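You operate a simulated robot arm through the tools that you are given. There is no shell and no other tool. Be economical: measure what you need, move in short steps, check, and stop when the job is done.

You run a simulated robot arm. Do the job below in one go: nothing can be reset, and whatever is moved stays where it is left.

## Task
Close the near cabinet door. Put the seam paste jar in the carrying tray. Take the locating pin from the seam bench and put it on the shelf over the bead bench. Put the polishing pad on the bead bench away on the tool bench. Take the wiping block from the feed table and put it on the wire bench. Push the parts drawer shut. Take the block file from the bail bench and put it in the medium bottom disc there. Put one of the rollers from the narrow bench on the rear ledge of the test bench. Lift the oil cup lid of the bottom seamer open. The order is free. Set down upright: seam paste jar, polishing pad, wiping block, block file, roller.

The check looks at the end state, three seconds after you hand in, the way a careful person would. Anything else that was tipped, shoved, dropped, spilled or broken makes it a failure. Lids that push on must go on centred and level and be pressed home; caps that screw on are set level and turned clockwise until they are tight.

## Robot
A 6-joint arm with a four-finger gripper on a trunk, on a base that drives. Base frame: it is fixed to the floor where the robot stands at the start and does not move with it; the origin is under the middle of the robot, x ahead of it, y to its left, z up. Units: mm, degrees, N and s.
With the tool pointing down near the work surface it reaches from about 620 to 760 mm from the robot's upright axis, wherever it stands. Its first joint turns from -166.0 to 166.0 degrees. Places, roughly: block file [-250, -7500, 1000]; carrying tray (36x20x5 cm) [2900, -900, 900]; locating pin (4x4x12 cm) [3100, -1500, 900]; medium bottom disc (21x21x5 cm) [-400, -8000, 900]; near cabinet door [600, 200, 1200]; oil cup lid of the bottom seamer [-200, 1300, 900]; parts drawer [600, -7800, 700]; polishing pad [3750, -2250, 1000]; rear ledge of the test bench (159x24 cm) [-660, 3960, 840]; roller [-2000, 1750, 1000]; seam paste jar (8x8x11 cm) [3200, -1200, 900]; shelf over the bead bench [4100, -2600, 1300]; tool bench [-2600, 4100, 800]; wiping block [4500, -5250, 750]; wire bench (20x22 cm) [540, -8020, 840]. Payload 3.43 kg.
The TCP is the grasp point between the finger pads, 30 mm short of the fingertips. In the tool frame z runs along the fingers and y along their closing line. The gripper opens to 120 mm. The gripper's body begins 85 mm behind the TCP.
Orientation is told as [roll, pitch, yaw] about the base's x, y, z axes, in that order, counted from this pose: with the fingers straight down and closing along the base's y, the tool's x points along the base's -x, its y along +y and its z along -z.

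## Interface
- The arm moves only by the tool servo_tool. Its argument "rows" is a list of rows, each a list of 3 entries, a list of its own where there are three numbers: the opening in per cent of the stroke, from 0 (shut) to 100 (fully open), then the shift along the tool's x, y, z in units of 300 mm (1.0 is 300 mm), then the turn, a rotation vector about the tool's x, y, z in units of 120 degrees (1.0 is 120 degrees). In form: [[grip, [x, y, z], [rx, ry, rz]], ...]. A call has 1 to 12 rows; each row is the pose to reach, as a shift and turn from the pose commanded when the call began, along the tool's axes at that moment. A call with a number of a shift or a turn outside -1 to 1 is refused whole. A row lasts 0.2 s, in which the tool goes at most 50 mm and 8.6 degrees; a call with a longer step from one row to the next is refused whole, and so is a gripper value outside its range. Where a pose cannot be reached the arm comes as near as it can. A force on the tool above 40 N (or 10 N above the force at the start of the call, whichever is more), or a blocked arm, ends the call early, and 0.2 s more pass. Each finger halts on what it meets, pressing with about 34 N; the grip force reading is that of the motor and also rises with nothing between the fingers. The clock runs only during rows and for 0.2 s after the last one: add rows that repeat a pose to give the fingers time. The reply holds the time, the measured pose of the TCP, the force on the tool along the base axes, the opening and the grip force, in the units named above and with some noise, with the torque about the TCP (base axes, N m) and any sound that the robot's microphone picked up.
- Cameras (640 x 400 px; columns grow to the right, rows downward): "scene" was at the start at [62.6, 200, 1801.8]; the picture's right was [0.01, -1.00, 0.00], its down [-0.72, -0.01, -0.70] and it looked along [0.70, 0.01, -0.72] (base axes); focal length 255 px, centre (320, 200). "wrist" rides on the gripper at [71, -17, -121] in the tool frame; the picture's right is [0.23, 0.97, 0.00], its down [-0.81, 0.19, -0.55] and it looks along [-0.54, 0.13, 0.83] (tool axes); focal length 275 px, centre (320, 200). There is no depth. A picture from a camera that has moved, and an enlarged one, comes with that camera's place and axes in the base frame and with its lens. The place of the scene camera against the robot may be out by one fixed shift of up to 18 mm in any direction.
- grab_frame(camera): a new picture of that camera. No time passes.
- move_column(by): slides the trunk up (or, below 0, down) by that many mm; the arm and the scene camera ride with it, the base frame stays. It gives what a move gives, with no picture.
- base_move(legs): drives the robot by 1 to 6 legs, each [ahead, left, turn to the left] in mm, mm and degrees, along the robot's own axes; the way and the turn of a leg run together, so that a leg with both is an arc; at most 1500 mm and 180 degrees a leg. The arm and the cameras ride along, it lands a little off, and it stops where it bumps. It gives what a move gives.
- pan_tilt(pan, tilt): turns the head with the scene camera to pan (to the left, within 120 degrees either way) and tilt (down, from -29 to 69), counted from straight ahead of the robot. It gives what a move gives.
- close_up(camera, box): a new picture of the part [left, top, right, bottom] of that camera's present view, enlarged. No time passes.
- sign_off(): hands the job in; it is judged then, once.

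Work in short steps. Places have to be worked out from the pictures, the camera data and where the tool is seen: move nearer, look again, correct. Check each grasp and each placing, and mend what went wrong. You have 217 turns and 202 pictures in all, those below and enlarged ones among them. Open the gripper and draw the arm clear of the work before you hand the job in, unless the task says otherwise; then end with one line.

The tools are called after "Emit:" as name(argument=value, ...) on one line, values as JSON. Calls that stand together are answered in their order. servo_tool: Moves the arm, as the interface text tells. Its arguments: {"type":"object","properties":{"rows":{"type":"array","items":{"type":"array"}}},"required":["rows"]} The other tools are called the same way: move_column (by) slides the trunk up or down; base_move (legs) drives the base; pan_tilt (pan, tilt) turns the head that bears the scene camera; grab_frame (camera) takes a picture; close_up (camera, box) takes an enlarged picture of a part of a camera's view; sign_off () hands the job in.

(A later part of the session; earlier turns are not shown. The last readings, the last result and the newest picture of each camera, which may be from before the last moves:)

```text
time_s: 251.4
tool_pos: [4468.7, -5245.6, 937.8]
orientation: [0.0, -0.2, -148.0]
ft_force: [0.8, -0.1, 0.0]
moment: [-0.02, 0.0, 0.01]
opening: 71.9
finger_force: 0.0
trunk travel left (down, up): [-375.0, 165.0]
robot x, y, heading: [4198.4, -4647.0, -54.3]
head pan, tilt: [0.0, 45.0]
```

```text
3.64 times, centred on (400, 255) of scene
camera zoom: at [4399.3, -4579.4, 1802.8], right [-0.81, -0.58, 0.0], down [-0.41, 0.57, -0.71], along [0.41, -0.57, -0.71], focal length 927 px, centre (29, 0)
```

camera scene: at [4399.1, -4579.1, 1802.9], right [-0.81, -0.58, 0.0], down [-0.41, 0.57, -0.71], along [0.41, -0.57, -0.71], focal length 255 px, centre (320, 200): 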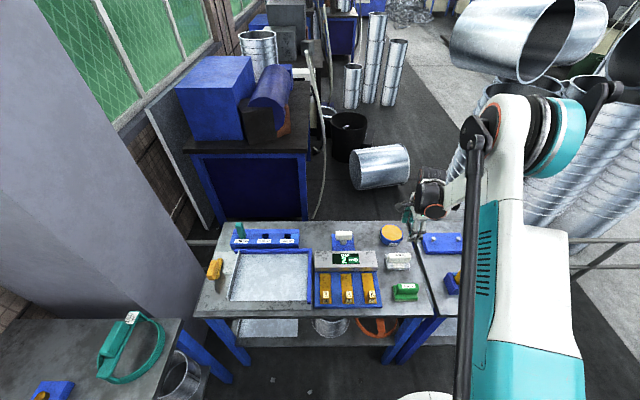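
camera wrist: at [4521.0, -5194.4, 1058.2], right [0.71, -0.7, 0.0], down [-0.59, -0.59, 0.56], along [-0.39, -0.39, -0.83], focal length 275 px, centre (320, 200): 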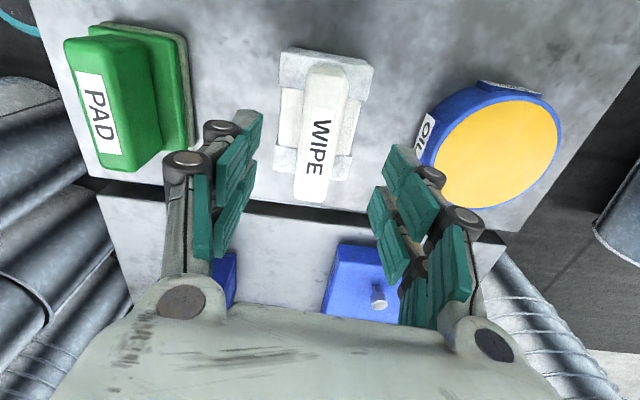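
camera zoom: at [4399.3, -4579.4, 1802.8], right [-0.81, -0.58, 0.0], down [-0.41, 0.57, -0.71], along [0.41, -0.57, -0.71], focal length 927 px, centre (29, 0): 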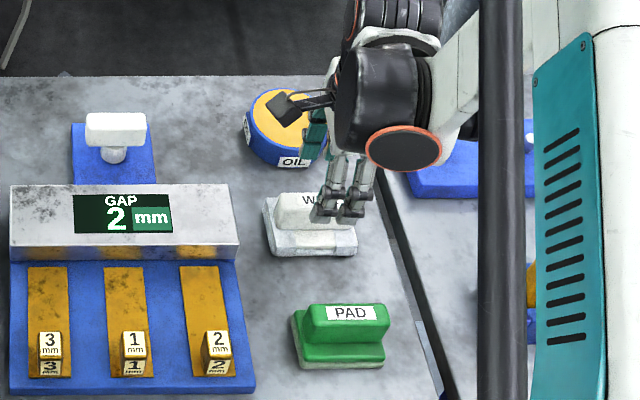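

Centred; the yaw correction went the wrong way, so I turn back 8° and lower to the handle, then close.

Emit:
servo_tool(rows=[[60, [0, 0, 0.04], [0, 0, -0.035]], [60, [0, 0, 0.1], [0, 0, -0.065]], [60, [0, 0, 0.17], [0, 0, -0.065]], [60, [0, 0, 0.235], [0, 0, -0.065]], [60, [0, 0, 0.235], [0, 0, -0.065]], [30, [0, 0, 0.235], [0, 0, -0.065]], [0, [0, 0, 0.235], [0, 0, -0.065]], [0, [0, 0, 0.235], [0, 0, -0.065]], [0, [0, 0, 0.235], [0, 0, -0.065]]])

Emit:
grab_frame(camera="wrist")

```text
time_s: 253.4
tool_pos: [4468.7, -5245.7, 868.3]
orientation: [0.2, -0.1, -140.3]
ft_force: [-0.8, 2.0, 3.7]
moment: [0.04, 0.04, -0.02]
opening: 60.3
finger_force: 33.4
trunk travel left (down, up): [-375.0, 165.0]
robot x, y, heading: [4200.1, -4643.5, -54.6]
head pan, tilt: [0.0, 45.0]
```

```text
104 pictures are left
camera wrist: at [4513.5, -5187.7, 988.3], right [0.8, -0.6, 0.0], down [-0.5, -0.66, 0.56], along [-0.33, -0.44, -0.83], focal length 275 px, centre (320, 200)
```

wrist: 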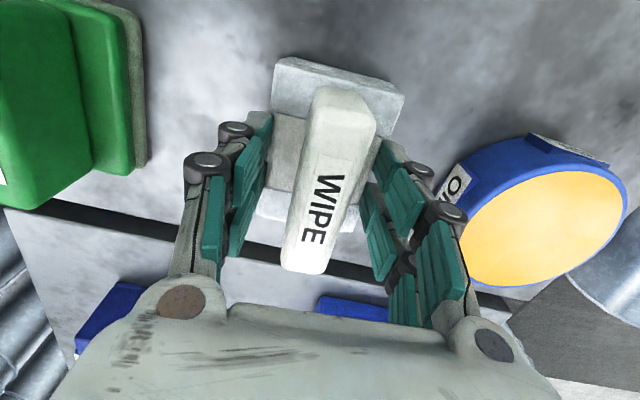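

The tips caught the wider base (60 mm). I open, raise 6 mm and close on the handle itself.

Emit:
servo_tool(rows=[[60, [0, 0, 0], [0, 0, 0]], [65, [0, 0, -0.01], [0, 0, 0]], [65, [0, 0, -0.02], [0, 0, 0]], [40, [0, 0, -0.02], [0, 0, 0]], [0, [0, 0, -0.02], [0, 0, 0]], [0, [0, 0, -0.02], [0, 0, 0]], [0, [0, 0, -0.02], [0, 0, 0]]])

Emit:
grab_frame(camera="wrist")

```text
time_s: 255.0
tool_pos: [4468.3, -5245.2, 875.0]
orientation: [0.1, 0.0, -140.3]
ft_force: [0.7, -0.3, -0.4]
moment: [-0.01, -0.06, -0.01]
opening: 25.8
finger_force: 33.7
trunk travel left (down, up): [-375.0, 165.0]
robot x, y, heading: [4197.3, -4643.8, -54.3]
head pan, tilt: [0.0, 45.0]
```

```text
103 pictures are left
camera wrist: at [4513.6, -5187.9, 994.3], right [0.8, -0.6, 0.0], down [-0.5, -0.66, 0.56], along [-0.33, -0.44, -0.83], focal length 275 px, centre (320, 200)
```

wrist: 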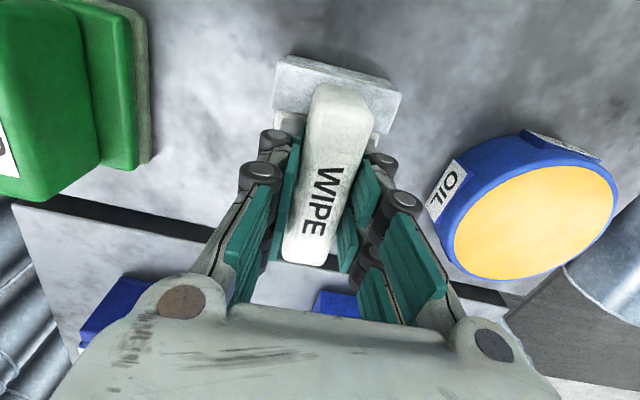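

Gripped on the handle at 26 mm. I lift slowly and check that it follows.

Emit:
servo_tool(rows=[[0, [0, 0, -0.02], [0, 0, 0]], [0, [0, 0, -0.045], [0, 0, 0]], [0, [0, 0, -0.08], [0, 0, 0]], [0, [0, 0, -0.12], [0, 0, 0]], [0, [0, 0, -0.17], [0, 0, 0]], [0, [0, 0, -0.22], [0, 0, 0]], [0, [0, 0, -0.28], [0, 0, 0]], [0, [0, 0, -0.34], [0, 0, 0]]])

Emit:
grab_frame(camera="wrist")

```text
time_s: 256.8
tool_pos: [4468.9, -5244.7, 976.7]
orientation: [0.1, -0.1, -140.4]
ft_force: [0.3, -0.4, -1.0]
moment: [0.02, -0.01, 0.0]
opening: 25.6
finger_force: 34.1
trunk travel left (down, up): [-375.0, 165.0]
robot x, y, heading: [4197.5, -4646.2, -54.3]
head pan, tilt: [0.0, 45.0]
```

```text
102 pictures are left
camera wrist: at [4513.4, -5186.5, 1095.8], right [0.8, -0.6, 0.0], down [-0.5, -0.66, 0.56], along [-0.33, -0.44, -0.83], focal length 275 px, centre (320, 200)
```

wrist: 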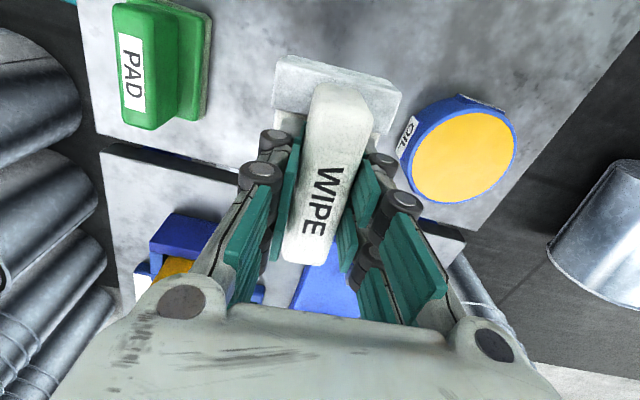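

Held. I raise it, then look around to the right for a passage across the hall.

Emit:
servo_tool(rows=[[0, [0, -0.05, -0.1], [0, 0, 0]], [0, [0, -0.1, -0.2], [0, 0, 0]], [0, [0, -0.15, -0.31], [0, 0, 0]], [0, [0, -0.2, -0.42], [0, 0, 0]], [0, [0, -0.25, -0.53], [0, 0, 0]], [0, [0, -0.3, -0.64], [0, 0, 0]], [0, [0, -0.35, -0.76], [0, 0, 0]], [0, [0, -0.4, -0.88], [0, 0, 0]], [0, [0, -0.42, -1.0], [0, 0, 0]]])

Emit:
pan_tilt(pan=-40, tilt=15)

Emit:
grab_frame(camera="scene")

Emit:
pan_tilt(pan=-110, tilt=15)

Emit:
grab_frame(camera="scene")

```text
time_s: 258.8
tool_pos: [4388.3, -5146.3, 1275.4]
orientation: [0.1, -0.2, -140.4]
ft_force: [0.8, 0.1, -0.8]
moment: [0.01, -0.01, 0.03]
opening: 25.6
finger_force: 34.4
trunk travel left (down, up): [-375.0, 165.0]
robot x, y, heading: [4193.3, -4644.8, -54.2]
head pan, tilt: [0.0, 45.0]
```

```text
time_s: 259.9
tool_pos: [4387.1, -5145.9, 1274.0]
orientation: [0.2, -0.1, -140.4]
ft_force: [-0.4, 0.8, -0.9]
moment: [0.03, -0.01, 0.03]
opening: 25.5
finger_force: 33.8
trunk travel left (down, up): [-375.0, 165.0]
robot x, y, heading: [4196.3, -4645.8, -54.6]
head pan, tilt: [-40.0, 15.0]
```

```text
101 pictures are left
camera scene: at [4344.8, -4606.4, 1849.6], right [-1.0, 0.08, 0.0], down [0.02, 0.26, -0.97], along [-0.07, -0.96, -0.26], focal length 255 px, centre (320, 200)
```

scene: 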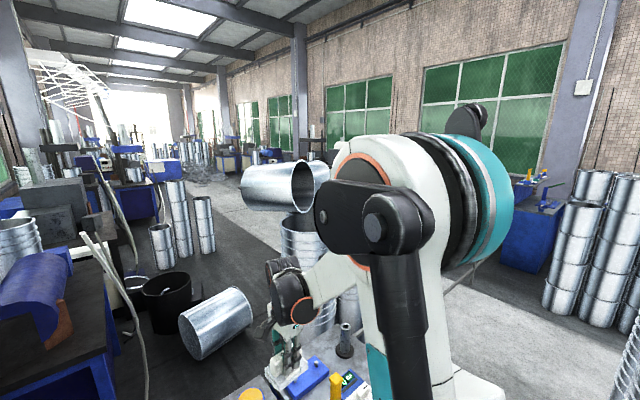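

```text
time_s: 261.3
tool_pos: [4388.3, -5146.0, 1274.4]
orientation: [0.1, -0.1, -140.3]
ft_force: [0.2, -1.2, -1.5]
moment: [0.01, -0.01, -0.02]
opening: 25.5
finger_force: 33.9
trunk travel left (down, up): [-375.0, 165.0]
robot x, y, heading: [4199.1, -4643.8, -54.5]
head pan, tilt: [-110.0, 15.0]
```

```text
100 pictures are left
camera scene: at [4262.0, -4538.6, 1849.6], right [-0.27, 0.96, 0.0], down [0.25, 0.07, -0.97], along [-0.93, -0.26, -0.26], focal length 255 px, centre (320, 200)
```

scene: 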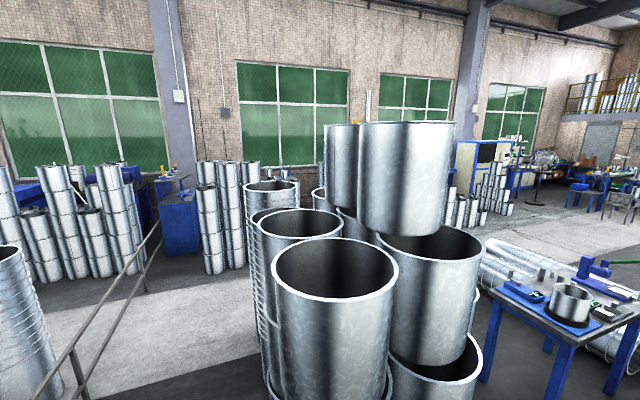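

A gap appears between the drum stack and the rail beside the second table. I tilt down to see the floor there.

Emit:
pan_tilt(pan=-95, tilt=45)

Emit:
grab_frame(camera="scene")

```text
time_s: 262.3
tool_pos: [4388.4, -5145.6, 1274.9]
orientation: [0.1, -0.1, -140.3]
ft_force: [-0.1, -0.8, 0.1]
moment: [0.01, 0.01, -0.01]
opening: 25.3
finger_force: 33.7
trunk travel left (down, up): [-375.0, 165.0]
robot x, y, heading: [4196.8, -4646.7, -54.5]
head pan, tilt: [-95.0, 45.0]
```

```text
99 pictures are left
camera scene: at [4281.9, -4554.7, 1802.9], right [-0.51, 0.86, 0.0], down [0.61, 0.36, -0.71], along [-0.61, -0.36, -0.71], focal length 255 px, centre (320, 200)
```

scene: 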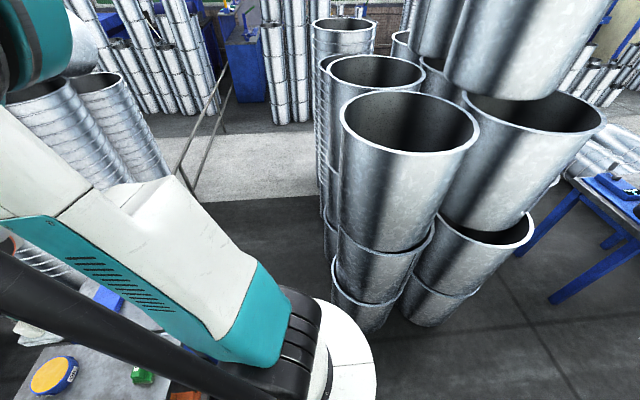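

The corridor between drums (f≥-6035) and table (f≤-6690) fits me if I strafe at f≈-6360. I go right into the middle aisle and then face across it.

Emit:
base_move(legs=[[132, 0, 0], [0, -1450, 0], [0, -1350, 0], [0, 0, -90]])

Emit:
pan_tilt(pan=0, tilt=25)

Emit:
grab_frame(camera="scene")

```text
time_s: 280.1
tool_pos: [1562.7, -6682.2, 1275.2]
orientation: [0.1, 0.4, 138.6]
ft_force: [3.2, -5.0, -2.3]
moment: [0.52, 0.38, 0.12]
opening: 25.4
finger_force: 34.0
trunk travel left (down, up): [-375.0, 165.0]
robot x, y, heading: [2029.1, -6421.0, -136.2]
head pan, tilt: [-95.0, 45.0]
stopped in leg 4: the force on the tool passed its limit at 68 N (the readings are from after the stop); the commanded pose is now the measured one
```

```text
time_s: 281.8
tool_pos: [1561.0, -6682.7, 1274.7]
orientation: [0.2, 0.3, 138.5]
ft_force: [6.6, -9.6, -2.9]
moment: [1.16, 0.65, 0.3]
opening: 25.6
finger_force: 34.7
trunk travel left (down, up): [-375.0, 165.0]
robot x, y, heading: [2024.9, -6422.0, -136.2]
head pan, tilt: [0.0, 25.0]
```

```text
98 pictures are left
camera scene: at [2116.2, -6615.5, 1833.1], right [-0.69, 0.72, 0.0], down [0.31, 0.29, -0.91], along [-0.66, -0.62, -0.42], focal length 255 px, centre (320, 200)
```

scene: 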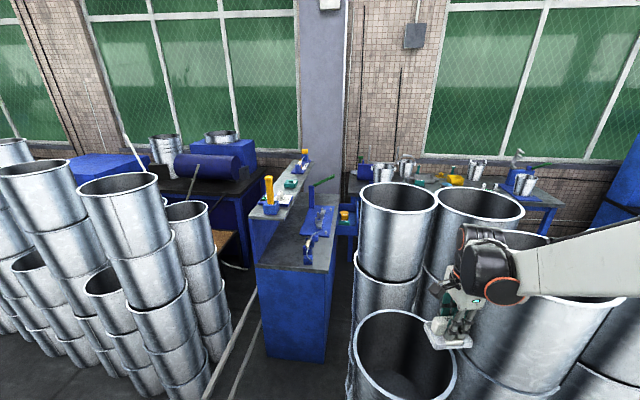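

My arm touched a can stack while turning (68 N). I turn back a little at once, back away, and inspect the stack.

Emit:
base_move(legs=[[0, 0, 6], [-400, 0, 0]])

Emit:
grab_frame(camera="scene")

Emit:
grab_frame(camera="wrist")

```text
time_s: 284.8
tool_pos: [1850.4, -6422.9, 1273.7]
orientation: [0.4, 0.4, 144.3]
ft_force: [0.8, 0.4, -1.3]
moment: [-0.02, 0.04, -0.01]
opening: 25.6
finger_force: 34.2
trunk travel left (down, up): [-375.0, 165.0]
robot x, y, heading: [2289.1, -6112.7, -130.3]
head pan, tilt: [0.0, 25.0]
```

```text
97 pictures are left
camera scene: at [2394.6, -6298.5, 1833.5], right [-0.76, 0.65, 0.0], down [0.27, 0.32, -0.91], along [-0.59, -0.69, -0.42], focal length 255 px, centre (320, 200)
```

scene: 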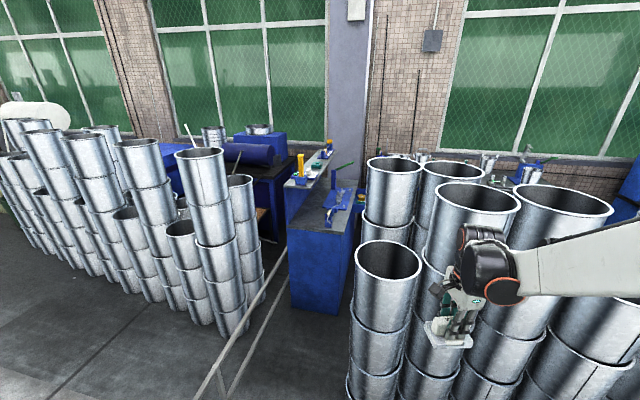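

```text
96 pictures are left
camera wrist: at [1918.3, -6451.1, 1395.6], right [-0.38, -0.92, 0.01], down [-0.77, 0.32, 0.55], along [-0.51, 0.2, -0.84], focal length 275 px, centre (320, 200)
```

wrist: 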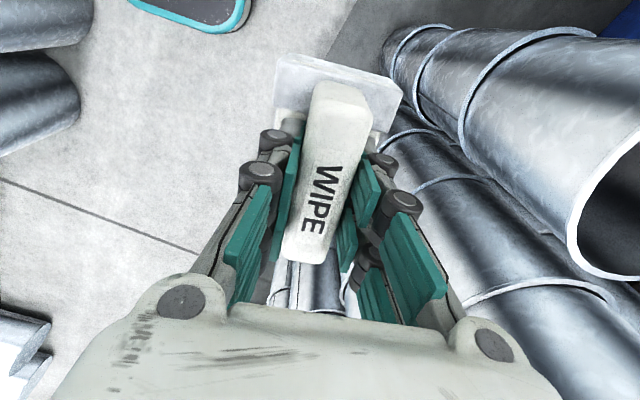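

The stacks still stand. The wire bench is the blue cabinet, and its drawer opens on the right side, facing the lane along the far wall. I look right to find the way into that lane.

Emit:
pan_tilt(pan=-60, tilt=20)

Emit:
grab_frame(camera="scene")

```text
time_s: 286.1
tool_pos: [1848.9, -6424.6, 1274.4]
orientation: [0.1, 0.4, 144.4]
ft_force: [-0.1, 0.2, -0.6]
moment: [0.04, -0.01, 0.01]
opening: 25.3
finger_force: 33.9
trunk travel left (down, up): [-375.0, 165.0]
robot x, y, heading: [2284.7, -6114.1, -130.2]
head pan, tilt: [-60.0, 20.0]
```

```text
95 pictures are left
camera scene: at [2361.9, -6212.5, 1841.5], right [0.18, 0.98, 0.0], down [0.34, -0.06, -0.94], along [-0.92, 0.17, -0.34], focal length 255 px, centre (320, 200)
```

scene: 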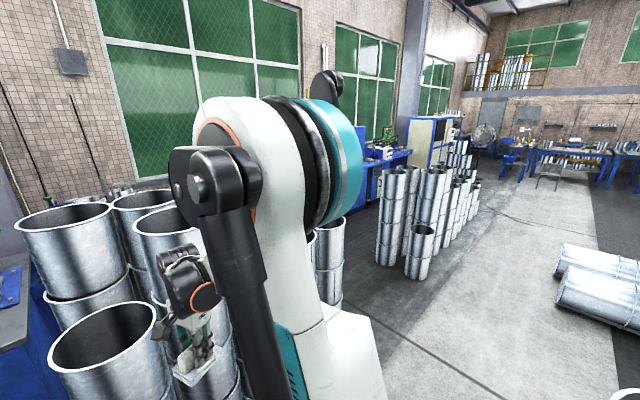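

There's a ~880 mm gap between the big drum stack and the next can group at f≈-4340. I square up, strafe right along the aisle to it, and look.

Emit:
base_move(legs=[[0, 0, -13.3], [0, -965, 0], [0, -965, 0]])

Emit:
pan_tilt(pan=0, tilt=30)

Emit:
grab_frame(camera="scene")

```text
time_s: 296.6
tool_pos: [629.4, -4774.4, 1274.1]
orientation: [0.1, 0.4, 131.8]
ft_force: [0.0, 0.0, -1.5]
moment: [-0.01, -0.04, 0.02]
opening: 25.3
finger_force: 33.6
trunk travel left (down, up): [-375.0, 165.0]
robot x, y, heading: [1124.1, -4571.0, -143.1]
head pan, tilt: [-60.0, 20.0]
```

```text
time_s: 297.9
tool_pos: [629.4, -4774.1, 1274.7]
orientation: [0.3, 0.4, 131.8]
ft_force: [0.2, 0.5, -0.2]
moment: [0.0, 0.0, 0.01]
opening: 25.6
finger_force: 34.4
trunk travel left (down, up): [-375.0, 165.0]
robot x, y, heading: [1122.4, -4566.9, -143.0]
head pan, tilt: [0.0, 30.0]
```

```text
94 pictures are left
camera scene: at [1190.1, -4770.8, 1825.4], right [-0.6, 0.8, 0.0], down [0.4, 0.3, -0.87], along [-0.69, -0.52, -0.5], focal length 255 px, centre (320, 200)
```

scene: 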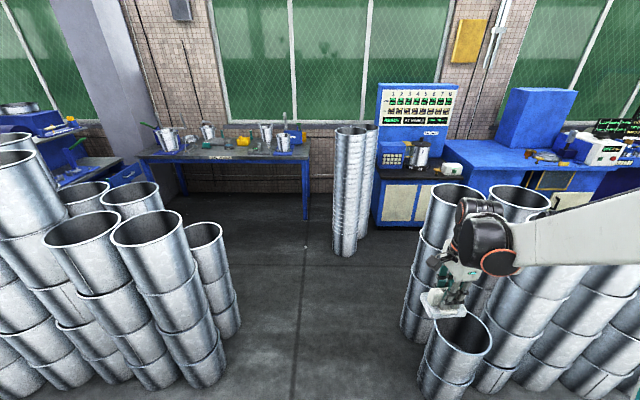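

The gap is 1.2 m wide. I shift left 410 mm, go through to n≈-3500, and turn left toward the bail and wire benches.

Emit:
base_move(legs=[[0, 410, -0.4], [1400, 0, 0], [290, 0, 0], [0, 0, 90]])

Emit:
pan_tilt(pan=-10, tilt=30)

Emit:
grab_frame(camera="scene")

```text
time_s: 312.4
tool_pos: [215.9, -6393.1, 1274.5]
orientation: [0.2, 0.4, -138.7]
ft_force: [0.1, 0.2, -1.2]
moment: [-0.03, 0.0, -0.01]
opening: 25.5
finger_force: 34.1
trunk travel left (down, up): [-375.0, 165.0]
robot x, y, heading: [8.1, -5896.1, -53.4]
head pan, tilt: [0.0, 30.0]
```

```text
time_s: 313.2
tool_pos: [215.6, -6392.3, 1274.9]
orientation: [0.2, 0.3, -138.6]
ft_force: [0.7, -0.3, -1.2]
moment: [-0.01, 0.0, 0.03]
opening: 25.4
finger_force: 34.5
trunk travel left (down, up): [-375.0, 165.0]
robot x, y, heading: [12.0, -5896.9, -53.6]
head pan, tilt: [-10.0, 30.0]
```

```text
93 pictures are left
camera scene: at [202.3, -5843.5, 1825.4], right [-0.89, -0.45, 0.0], down [-0.22, 0.45, -0.87], along [0.39, -0.77, -0.5], focal length 255 px, centre (320, 200)
```

scene: 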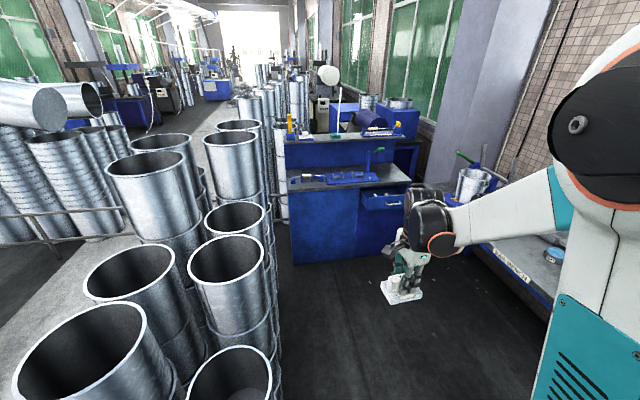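

The wire bench cabinet is ahead with its drawer pulled out. I drive closer.

Emit:
base_move(legs=[[750, -280, 0]])

Emit:
pan_tilt(pan=0, tilt=35)

Emit:
grab_frame(camera="scene")

```text
time_s: 317.5
tool_pos: [435.4, -7163.6, 1275.9]
orientation: [0.2, 0.4, -139.0]
ft_force: [-0.2, -0.7, -0.9]
moment: [0.01, -0.02, -0.02]
opening: 25.5
finger_force: 33.8
trunk travel left (down, up): [-375.0, 165.0]
robot x, y, heading: [232.3, -6665.7, -53.5]
head pan, tilt: [-10.0, 30.0]
```

```text
time_s: 318.2
tool_pos: [434.4, -7163.6, 1274.6]
orientation: [0.2, 0.3, -138.8]
ft_force: [-0.3, 0.5, -1.1]
moment: [-0.01, -0.03, 0.01]
opening: 25.5
finger_force: 33.6
trunk travel left (down, up): [-375.0, 165.0]
robot x, y, heading: [232.0, -6665.2, -53.8]
head pan, tilt: [0.0, 35.0]
```

```text
92 pictures are left
camera scene: at [436.6, -6604.1, 1817.6], right [-0.81, -0.59, 0.0], down [-0.34, 0.46, -0.82], along [0.48, -0.66, -0.57], focal length 255 px, centre (320, 200)
```

scene: 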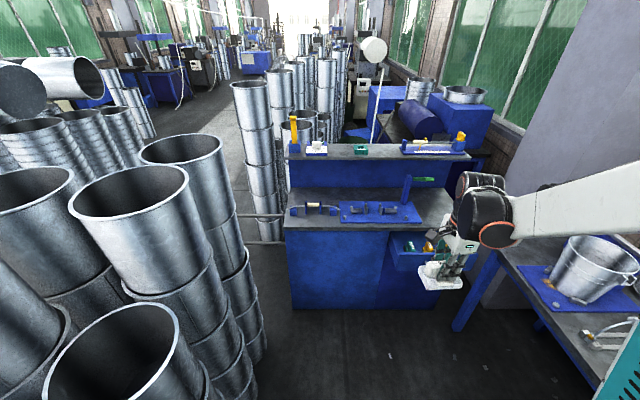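

I enlarge the wire bench.

Emit:
close_up(camera="scene", box=[270, 110, 490, 320])

```text
1.90 times, centred on (380, 215) of scene
camera zoom: at [436.6, -6604.1, 1817.6], right [-0.81, -0.59, 0.0], down [-0.34, 0.46, -0.82], along [0.48, -0.66, -0.57], focal length 485 px, centre (206, 171)
```

zoom: 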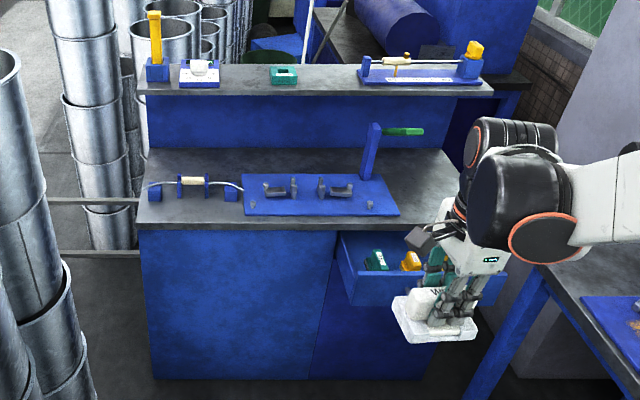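

The free zone is the right end of the bench top near (523, -8009). I drive up so it's about 700 mm ahead-right, clear of the open drawer.

Emit:
base_move(legs=[[400, -270, 0.2], [190, 0, 0]])

Emit:
pan_tilt(pan=0, tilt=50)

Emit:
grab_frame(camera="scene")

```text
time_s: 322.2
tool_pos: [574.5, -7797.6, 1274.1]
orientation: [0.2, 0.4, -138.6]
ft_force: [1.2, -0.6, -1.1]
moment: [0.04, 0.05, 0.0]
opening: 25.5
finger_force: 34.4
trunk travel left (down, up): [-375.0, 165.0]
robot x, y, heading: [369.7, -7297.6, -53.2]
head pan, tilt: [0.0, 35.0]
```

```text
time_s: 323.0
tool_pos: [573.0, -7796.8, 1274.5]
orientation: [0.2, 0.5, -138.6]
ft_force: [-0.1, 0.2, -0.7]
moment: [-0.02, 0.03, -0.01]
opening: 25.7
finger_force: 34.0
trunk travel left (down, up): [-375.0, 165.0]
robot x, y, heading: [366.0, -7301.0, -53.3]
head pan, tilt: [0.0, 50.0]
```

```text
90 pictures are left
camera scene: at [565.3, -7227.9, 1795.9], right [-0.8, -0.6, 0.0], down [-0.46, 0.61, -0.64], along [0.38, -0.52, -0.77], focal length 255 px, centre (320, 200)
```

scene: 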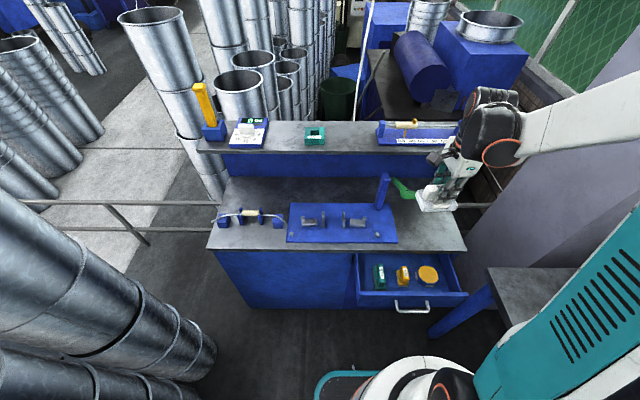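

The free zone right of the blue plate is visible. I move over it and lower to z ≈ 1000.

Emit:
servo_tool(rows=[[0, [-0.1, 0.07, 0], [0, 0, 0]], [0, [-0.22, 0.155, 0], [0, 0, 0]], [0, [-0.34, 0.24, 0], [0, 0, 0]], [0, [-0.47, 0.33, 0], [0, 0, 0]], [0, [-0.592, 0.42, 0.03], [0, 0, 0]], [0, [-0.592, 0.42, 0.15], [0, 0, 0]], [0, [-0.592, 0.42, 0.29], [0, 0, 0]], [0, [-0.592, 0.42, 0.43], [0, 0, 0]], [0, [-0.592, 0.42, 0.57], [0, 0, 0]], [0, [-0.592, 0.42, 0.7], [0, 0, 0]], [0, [-0.592, 0.42, 0.82], [0, 0, 0]], [0, [-0.592, 0.42, 0.9], [0, 0, 0]]])

Emit:
grab_frame(camera="scene")

Emit:
grab_frame(camera="wrist")

```text
time_s: 325.6
tool_pos: [524.9, -8007.1, 1002.8]
orientation: [0.2, 0.5, -138.6]
ft_force: [0.4, 0.3, -1.3]
moment: [0.0, 0.0, -0.02]
opening: 25.3
finger_force: 34.4
trunk travel left (down, up): [-375.0, 165.0]
robot x, y, heading: [368.0, -7297.8, -53.4]
head pan, tilt: [0.0, 50.0]
```

```text
89 pictures are left
camera scene: at [565.2, -7228.3, 1795.9], right [-0.8, -0.6, 0.0], down [-0.46, 0.62, -0.64], along [0.38, -0.52, -0.77], focal length 255 px, centre (320, 200)
```

scene: 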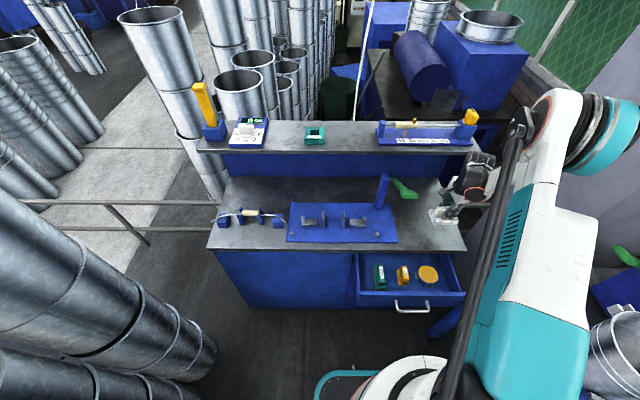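

```text
88 pictures are left
camera wrist: at [567.6, -7948.3, 1124.0], right [0.82, -0.58, 0.01], down [-0.49, -0.68, 0.55], along [-0.31, -0.45, -0.84], focal length 275 px, centre (320, 200)
```

wrist: 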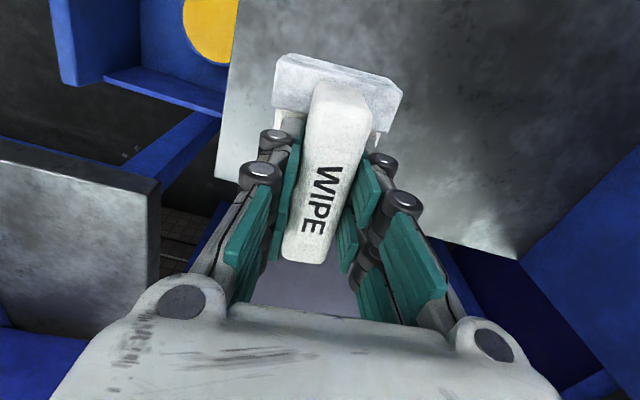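

The block will land well inside the free zone. I lower to 935, then creep to contact.

Emit:
servo_tool(rows=[[0, [0, 0, 0.1], [0, 0, 0]], [0, [0, 0, 0.19], [0, 0, 0]], [0, [0, 0, 0.23], [0, 0, 0]], [0, [0, 0, 0.25], [0, 0, 0]], [0, [0, 0, 0.27], [0, 0, 0]], [0, [0, 0, 0.285], [0, 0, 0]], [0, [0, 0, 0.3], [0, 0, 0]], [0, [0, 0, 0.315], [0, 0, 0]], [0, [0, 0, 0.33], [0, 0, 0]], [0, [0, 0, 0.345], [0, 0, 0]]])

```text
time_s: 327.9
tool_pos: [526.8, -8007.0, 903.5]
orientation: [0.3, 0.3, -138.7]
ft_force: [0.1, 3.6, 22.5]
moment: [0.21, 0.25, 0.01]
opening: 25.8
finger_force: 34.2
trunk travel left (down, up): [-375.0, 165.0]
robot x, y, heading: [369.8, -7303.9, -53.3]
head pan, tilt: [0.0, 50.0]
stopped in row 10: the force on the tool passed its limit at 42 N (the readings are from after the stop); the commanded pose is now the measured one
```

Contact at z ≈ 903. I ease up 2 mm, release and lift.

Emit:
servo_tool(rows=[[0, [0, 0, -0.007], [0, 0, 0]], [26, [0, 0, -0.007], [0, 0, 0]], [32, [0, 0, -0.007], [0, 0, 0]], [45, [0, 0, -0.007], [0, 0, 0]], [45, [0, 0, -0.05], [0, 0, 0]], [45, [0, 0, -0.15], [0, 0, 0]], [45, [0, 0, -0.28], [0, 0, 0]], [45, [0, 0, -0.42], [0, 0, 0]], [45, [0, 0, -0.56], [0, 0, 0]]])

Emit:
grab_frame(camera="wrist")

Emit:
close_up(camera="scene", box=[340, 160, 500, 330])

```text
time_s: 329.9
tool_pos: [525.7, -8007.0, 1070.0]
orientation: [0.4, 0.3, -138.5]
ft_force: [0.0, 1.1, 0.3]
moment: [-0.04, 0.01, 0.03]
opening: 54.0
finger_force: 0.1
trunk travel left (down, up): [-375.0, 165.0]
robot x, y, heading: [367.7, -7297.3, -53.3]
head pan, tilt: [0.0, 50.0]
```

```text
87 pictures are left
camera wrist: at [568.0, -7948.6, 1190.2], right [0.82, -0.58, 0.01], down [-0.49, -0.68, 0.55], along [-0.31, -0.45, -0.84], focal length 275 px, centre (320, 200)
```

wrist: 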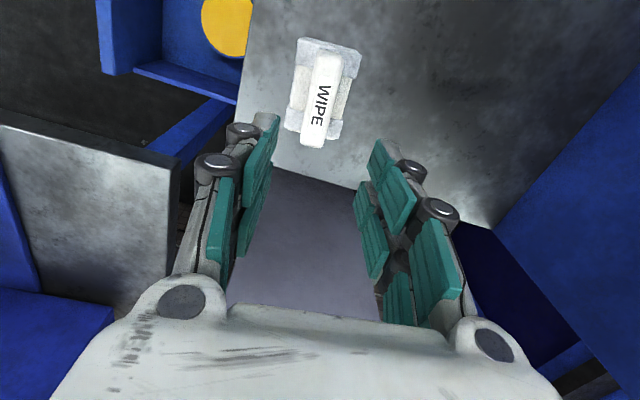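

```text
2.35 times, centred on (420, 245) of scene
camera zoom: at [564.8, -7226.6, 1795.9], right [-0.8, -0.6, 0.0], down [-0.46, 0.61, -0.64], along [0.38, -0.52, -0.77], focal length 600 px, centre (85, 94)
```

zoom: 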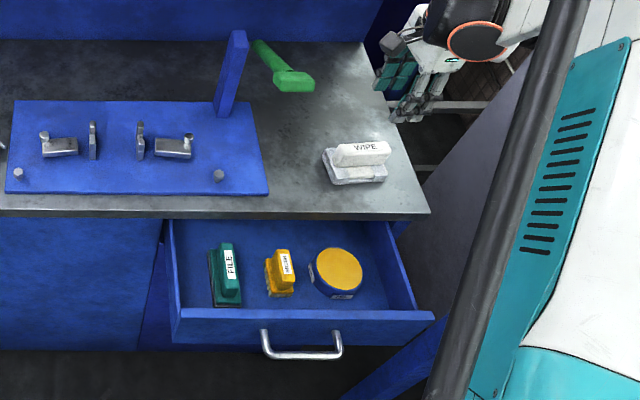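

The wiping block stands on the wire bench. Next the drawer: its front is at f≈-6515, and I'll push it shut with tilted closed fingertips. I first lift, back up and turn the gripper back.

Emit:
servo_tool(rows=[[45, [0, -0.02, -0.08], [0, 0, 0]], [30, [0, -0.06, -0.16], [0, 0, -0.068]], [0, [0, -0.1, -0.2], [0, 0, -0.138]], [0, [0, -0.16, -0.25], [0, 0, -0.208]], [0, [0, -0.22, -0.3], [0, 0, -0.278]], [0, [0, -0.28, -0.3], [0, 0, -0.348]], [0, [0, -0.34, -0.3], [0, 0, -0.418]], [0, [0, -0.4, -0.3], [0, 0, -0.488]], [0, [0, -0.4, -0.3], [0, 0, -0.558]], [0, [0, -0.4, -0.3], [0, 0, -0.628]], [0, [0, -0.4, -0.3], [0, 0, -0.698]], [0, [0, -0.4, -0.3], [0, 0, -0.71]]])

Emit:
base_move(legs=[[-420, 0, 0]])

```text
time_s: 332.5
tool_pos: [445.4, -7918.3, 1157.2]
orientation: [0.4, -0.3, -53.2]
ft_force: [-0.1, -0.1, 0.2]
moment: [0.01, -0.03, -0.01]
opening: 0.1
finger_force: 33.1
trunk travel left (down, up): [-375.0, 165.0]
robot x, y, heading: [370.6, -7302.2, -53.6]
head pan, tilt: [0.0, 50.0]
```

```text
time_s: 335.1
tool_pos: [192.4, -7580.0, 1159.4]
orientation: [0.4, -0.4, -53.6]
ft_force: [-0.4, 0.7, 0.0]
moment: [-0.04, -0.02, 0.03]
opening: 0.0
finger_force: 33.6
trunk travel left (down, up): [-375.0, 165.0]
robot x, y, heading: [121.4, -6964.5, -53.8]
head pan, tilt: [0.0, 50.0]
```

I tilt the tool and place it in front of the drawer, then lower with the column.

Emit:
servo_tool(rows=[[0, [-0.08, 0.055, 0.07], [0, -0.047, 0]], [0, [-0.16, 0.11, 0.14], [0, -0.094, 0]], [0, [-0.24, 0.165, 0.21], [0, -0.141, 0]], [0, [-0.32, 0.22, 0.28], [0, -0.188, 0]], [0, [-0.4, 0.275, 0.35], [0, -0.235, 0]], [0, [-0.48, 0.33, 0.42], [0, -0.282, 0]], [0, [-0.56, 0.39, 0.49], [0, -0.329, 0]], [0, [-0.643, 0.443, 0.55], [0, -0.375, 0]], [0, [-0.643, 0.443, 0.55], [0, -0.375, 0]]])

Emit:
move_column(by=-250)

Emit:
grab_frame(camera="wrist")

Emit:
grab_frame(camera="scene")

```text
time_s: 337.1
tool_pos: [420.5, -7669.5, 1000.9]
orientation: [0.6, -45.3, -54.0]
ft_force: [-0.6, 0.0, -0.9]
moment: [0.02, 0.05, -0.03]
opening: 0.0
finger_force: 33.0
out of reach, approached as far as the arm can: row 8, 9
trunk travel left (down, up): [-375.0, 165.0]
robot x, y, heading: [112.4, -6962.2, -53.5]
head pan, tilt: [0.0, 50.0]
```

```text
time_s: 339.7
tool_pos: [419.1, -7668.5, 750.2]
orientation: [0.5, -45.3, -53.9]
ft_force: [0.0, -0.2, 1.7]
moment: [0.03, 0.02, 0.03]
opening: 0.2
finger_force: 33.1
trunk travel left (down, up): [-125.0, 415.0]
robot x, y, heading: [120.0, -6962.3, -53.5]
head pan, tilt: [0.0, 50.0]
```

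```text
85 pictures are left
camera wrist: at [326.6, -7571.0, 784.8], right [0.69, 0.71, -0.16], down [0.26, -0.03, 0.97], along [0.68, -0.7, -0.2], focal length 275 px, centre (320, 200)
```

wrist: 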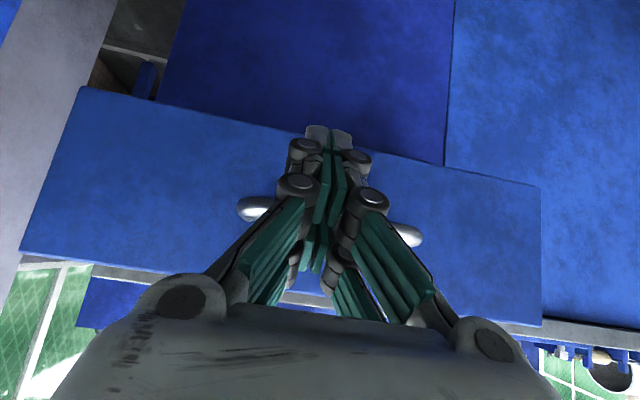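

```text
84 pictures are left
camera scene: at [315.3, -6890.8, 1546.0], right [-0.8, -0.59, 0.0], down [-0.45, 0.62, -0.64], along [0.38, -0.52, -0.77], focal length 255 px, centre (320, 200)
```

scene: 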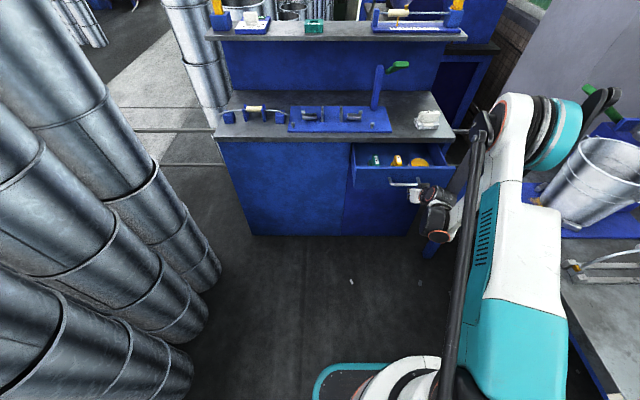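

The fingertips face the drawer front at its middle. I push by driving ahead slowly.

Emit:
base_move(legs=[[180, 0, 0]])

Emit:
grab_frame(camera="scene")

```text
time_s: 341.2
tool_pos: [529.0, -7812.4, 749.1]
orientation: [0.7, -45.0, -53.8]
ft_force: [-7.7, 14.9, -25.9]
moment: [0.46, 0.38, 0.05]
opening: 6.0
finger_force: 33.1
trunk travel left (down, up): [-125.0, 415.0]
robot x, y, heading: [227.6, -7107.7, -53.6]
head pan, tilt: [0.0, 50.0]
```

```text
83 pictures are left
camera scene: at [422.5, -7036.3, 1545.6], right [-0.8, -0.6, 0.0], down [-0.46, 0.62, -0.64], along [0.38, -0.52, -0.77], focal length 255 px, centre (320, 200)
```

scene: 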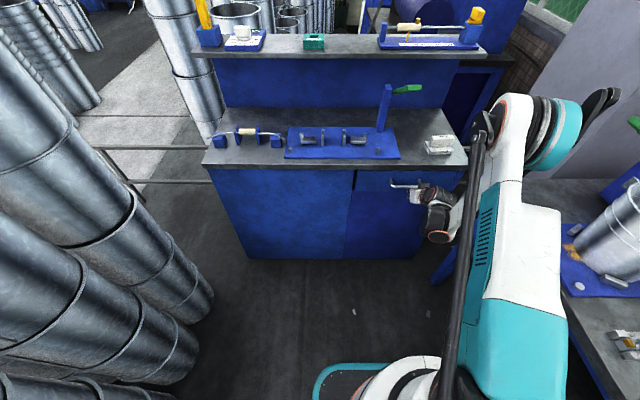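

The drawer is nearly in. I check with the wrist camera how the fingers sit at the handle.

Emit:
grab_frame(camera="wrist")

Emit:
close_up(camera="scene", box=[330, 130, 490, 270])

```text
82 pictures are left
camera wrist: at [434.4, -7715.0, 783.4], right [0.69, 0.71, -0.16], down [0.26, -0.04, 0.97], along [0.68, -0.7, -0.21], focal length 275 px, centre (320, 200)
```

wrist: 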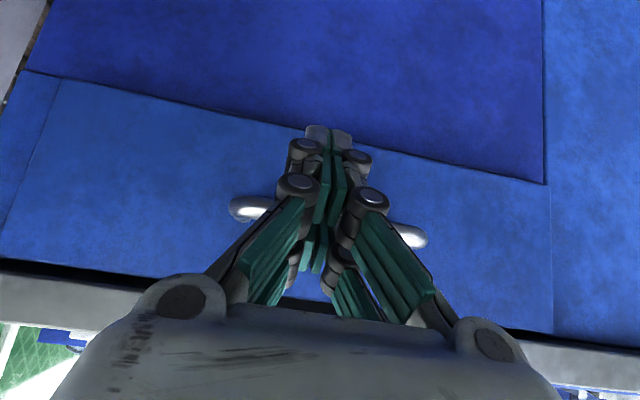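

```text
2.86 times, centred on (410, 200) of scene
camera zoom: at [422.5, -7036.3, 1545.6], right [-0.8, -0.6, 0.0], down [-0.46, 0.62, -0.64], along [0.38, -0.52, -0.77], focal length 728 px, centre (63, 200)
```

zoom: 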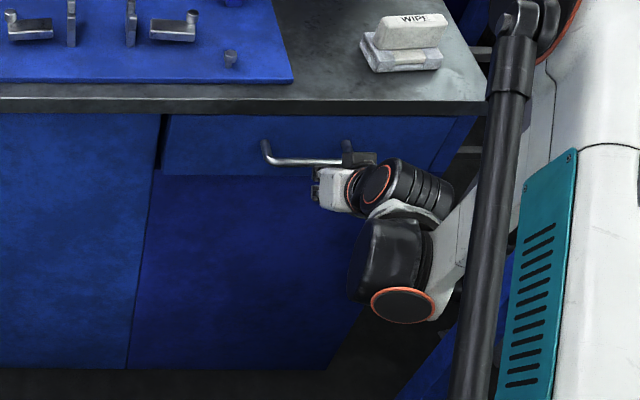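

It looks almost flush. I push another 25 mm to make sure it's home.

Emit:
base_move(legs=[[25, 0, 0]])

Emit:
grab_frame(camera="wrist")

```text
time_s: 341.9
tool_pos: [528.2, -7813.0, 748.5]
orientation: [0.6, -44.4, -53.8]
ft_force: [-0.2, 1.2, 0.3]
moment: [0.02, 0.01, 0.01]
opening: 0.0
finger_force: 33.5
trunk travel left (down, up): [-125.0, 415.0]
robot x, y, heading: [229.4, -7109.3, -53.4]
head pan, tilt: [0.0, 50.0]
stopped in leg 1: the force on the tool passed its limit at 66 N (the readings are from after the stop); the commanded pose is now the measured one
```

```text
80 pictures are left
camera wrist: at [434.9, -7716.3, 783.6], right [0.68, 0.71, -0.15], down [0.26, -0.04, 0.96], along [0.68, -0.7, -0.22], focal length 275 px, centre (320, 200)
```

wrist: 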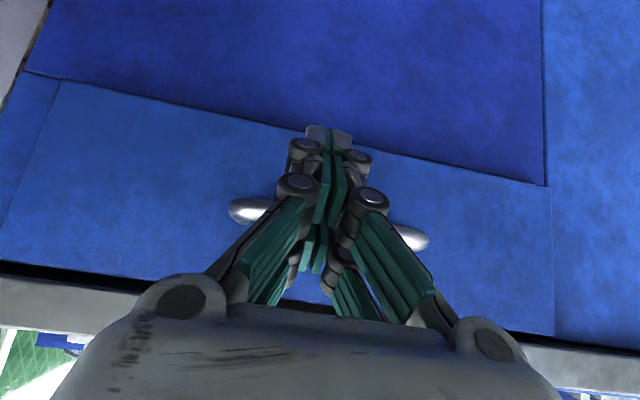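

It's firm, so shut. I back away straight and check.

Emit:
base_move(legs=[[-250, 0, 0]])

Emit:
move_column(by=250)

Emit:
close_up(camera="scene", box=[280, 60, 500, 250])

Emit:
pan_tilt(pan=-60, tilt=35)

Emit:
grab_frame(camera="scene")

```text
time_s: 343.7
tool_pos: [382.8, -7616.3, 748.4]
orientation: [0.5, -44.5, -53.7]
ft_force: [0.6, 0.0, 0.1]
moment: [0.0, -0.02, 0.0]
opening: 0.1
finger_force: 33.7
trunk travel left (down, up): [-125.0, 415.0]
robot x, y, heading: [83.2, -6915.3, -53.4]
head pan, tilt: [0.0, 50.0]
```

```text
time_s: 346.3
tool_pos: [382.7, -7616.1, 997.9]
orientation: [0.5, -44.5, -53.8]
ft_force: [-0.8, 0.1, -0.2]
moment: [-0.01, 0.02, -0.04]
opening: 0.2
finger_force: 33.2
trunk travel left (down, up): [-375.0, 165.0]
robot x, y, heading: [82.3, -6912.6, -53.4]
head pan, tilt: [0.0, 50.0]
```

```text
2.11 times, centred on (390, 155) of scene
camera zoom: at [279.5, -6842.6, 1795.8], right [-0.8, -0.59, 0.0], down [-0.46, 0.62, -0.64], along [0.38, -0.52, -0.77], focal length 536 px, centre (173, 295)
```

zoom: 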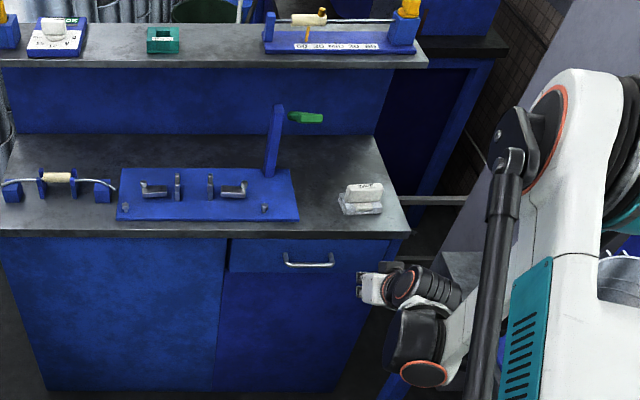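

```text
time_s: 347.6
tool_pos: [383.1, -7617.3, 997.8]
orientation: [0.6, -44.5, -53.8]
ft_force: [0.3, -0.2, 0.2]
moment: [-0.02, 0.03, 0.0]
opening: 0.0
finger_force: 33.4
trunk travel left (down, up): [-375.0, 165.0]
robot x, y, heading: [79.1, -6916.9, -53.7]
head pan, tilt: [-60.0, 35.0]
```

```text
78 pictures are left
camera scene: at [198.6, -6861.4, 1817.6], right [-0.92, 0.4, 0.0], down [0.23, 0.53, -0.82], along [-0.33, -0.75, -0.57], focal length 255 px, centre (320, 200)
```

scene: 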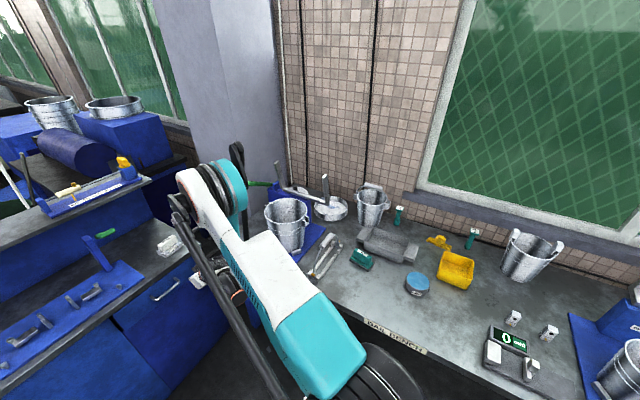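

The drawer is shut. On the bail bench I see a teal block at (362, 260) and a round dish at (332, 207). I enlarge.

Emit:
close_up(camera="scene", box=[260, 170, 480, 330])

```text
2.50 times, centred on (370, 250) of scene
camera zoom: at [198.6, -6861.4, 1817.6], right [-0.92, 0.4, 0.0], down [0.23, 0.53, -0.82], along [-0.33, -0.75, -0.57], focal length 637 px, centre (195, 75)
```

zoom: 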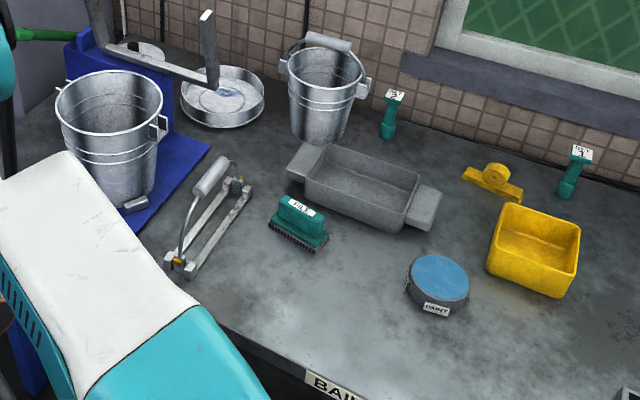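

The block labelled FILE and the disc pan are found. I retract and raise the arm to a vertical tool, then turn right to face the bail bench at the file.

Emit:
servo_tool(rows=[[0, [-0.018, 0, -0.12], [0, 0.047, 0]], [0, [-0.035, 0, -0.25], [0, 0.094, 0]], [0, [-0.053, 0, -0.37], [0, 0.141, 0]], [0, [-0.07, 0, -0.5], [0, 0.188, 0]], [0, [-0.088, 0, -0.62], [0, 0.235, 0]], [0, [-0.106, 0, -0.75], [0, 0.282, 0]], [0, [-0.124, 0, -0.87], [0, 0.329, 0]], [0, [-0.141, 0, -0.99], [0, 0.371, 0]]])

Emit:
base_move(legs=[[270, 40, 0], [0, 0, -90]])

Emit:
pan_tilt(pan=0, tilt=45)

Emit:
grab_frame(camera="scene")

```text
time_s: 349.4
tool_pos: [273.4, -7474.4, 1241.0]
orientation: [0.4, 0.1, -53.4]
ft_force: [0.2, -0.3, 0.4]
moment: [-0.02, 0.0, -0.02]
opening: 0.2
finger_force: 33.9
trunk travel left (down, up): [-375.0, 165.0]
robot x, y, heading: [84.0, -6915.8, -53.6]
head pan, tilt: [-60.0, 35.0]
```

```text
time_s: 355.1
tool_pos: [-284.6, -7303.2, 1239.8]
orientation: [0.4, 0.0, -143.1]
ft_force: [-0.5, -0.5, -0.3]
moment: [0.02, 0.04, -0.01]
opening: 0.1
finger_force: 33.6
trunk travel left (down, up): [-375.0, 165.0]
robot x, y, heading: [277.5, -7106.8, -143.2]
head pan, tilt: [-60.0, 35.0]
```

```text
time_s: 356.4
tool_pos: [-283.7, -7303.7, 1239.3]
orientation: [0.4, -0.1, -143.0]
ft_force: [0.1, 0.2, -0.9]
moment: [0.03, 0.02, -0.01]
opening: 0.0
finger_force: 33.2
trunk travel left (down, up): [-375.0, 165.0]
robot x, y, heading: [276.1, -7107.0, -143.0]
head pan, tilt: [0.0, 45.0]
```

```text
76 pictures are left
camera scene: at [348.2, -7306.0, 1802.8], right [-0.6, 0.8, 0.0], down [0.57, 0.42, -0.71], along [-0.57, -0.42, -0.71], focal length 255 px, centre (320, 200)
```

scene: 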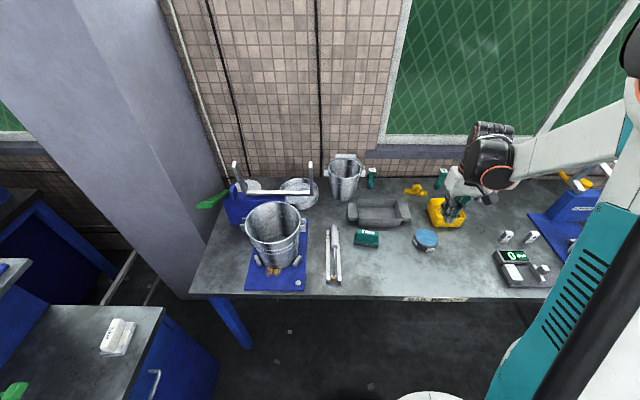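

I enlarge the file and the disc.

Emit:
close_up(camera="scene", box=[220, 150, 400, 290])

```text
2.86 times, centred on (310, 220) of scene
camera zoom: at [348.2, -7306.0, 1802.8], right [-0.6, 0.8, 0.0], down [0.57, 0.42, -0.71], along [-0.57, -0.42, -0.71], focal length 728 px, centre (349, 143)
```

zoom: 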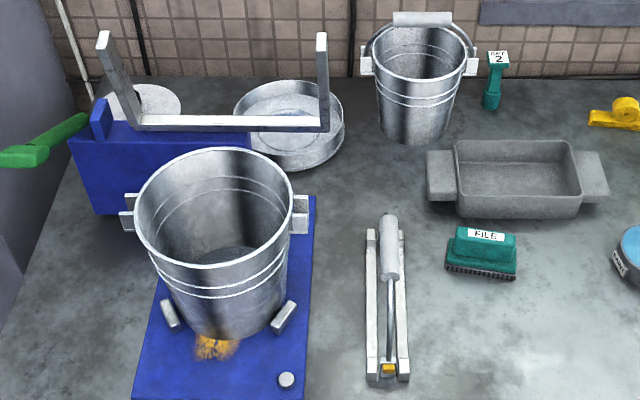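

The U-shaped bail frame stands in front of the disc (z 1060–1229), so I'll later come in from the right. First I go above the file (-320, -7544, top ≈ 918) with the gripper turned 90°.

Emit:
servo_tool(rows=[[20, [-0.05, 0.05, 0.03], [0, 0, 0.068]], [40, [-0.1, 0.1, 0.08], [0, 0, 0.136]], [60, [-0.155, 0.155, 0.14], [0, 0, 0.204]], [60, [-0.21, 0.21, 0.2], [0, 0, 0.272]], [60, [-0.265, 0.265, 0.26], [0, 0, 0.34]], [60, [-0.32, 0.32, 0.33], [0, 0, 0.408]], [60, [-0.375, 0.375, 0.4], [0, 0, 0.476]], [60, [-0.43, 0.43, 0.47], [0, 0, 0.544]], [60, [-0.485, 0.48, 0.54], [0, 0, 0.612]], [60, [-0.535, 0.53, 0.61], [0, 0, 0.68]], [60, [-0.577, 0.567, 0.667], [0, 0, 0.75]], [60, [-0.577, 0.567, 0.667], [0, 0, 0.75]]])

Emit:
grab_frame(camera="wrist")

```text
time_s: 359.0
tool_pos: [-319.2, -7545.3, 1040.8]
orientation: [0.0, 0.4, 127.0]
ft_force: [0.2, 0.1, -1.0]
moment: [0.0, 0.02, -0.02]
opening: 71.8
finger_force: 0.1
trunk travel left (down, up): [-375.0, 165.0]
robot x, y, heading: [274.6, -7109.9, -142.8]
head pan, tilt: [0.0, 45.0]
```

```text
74 pictures are left
camera wrist: at [-261.2, -7593.0, 1161.7], right [-0.64, -0.77, 0.0], down [-0.64, 0.54, 0.55], along [-0.42, 0.35, -0.84], focal length 275 px, centre (320, 200)
```

wrist: 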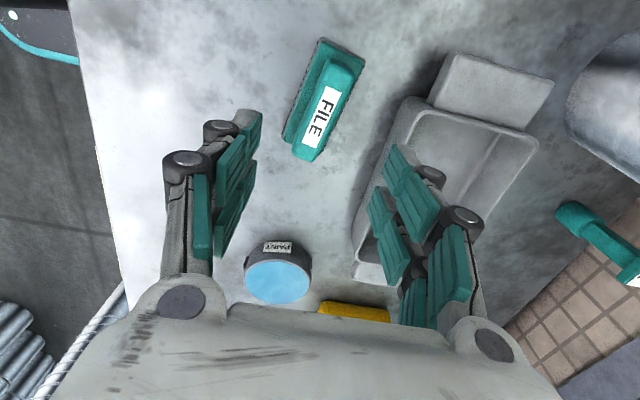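

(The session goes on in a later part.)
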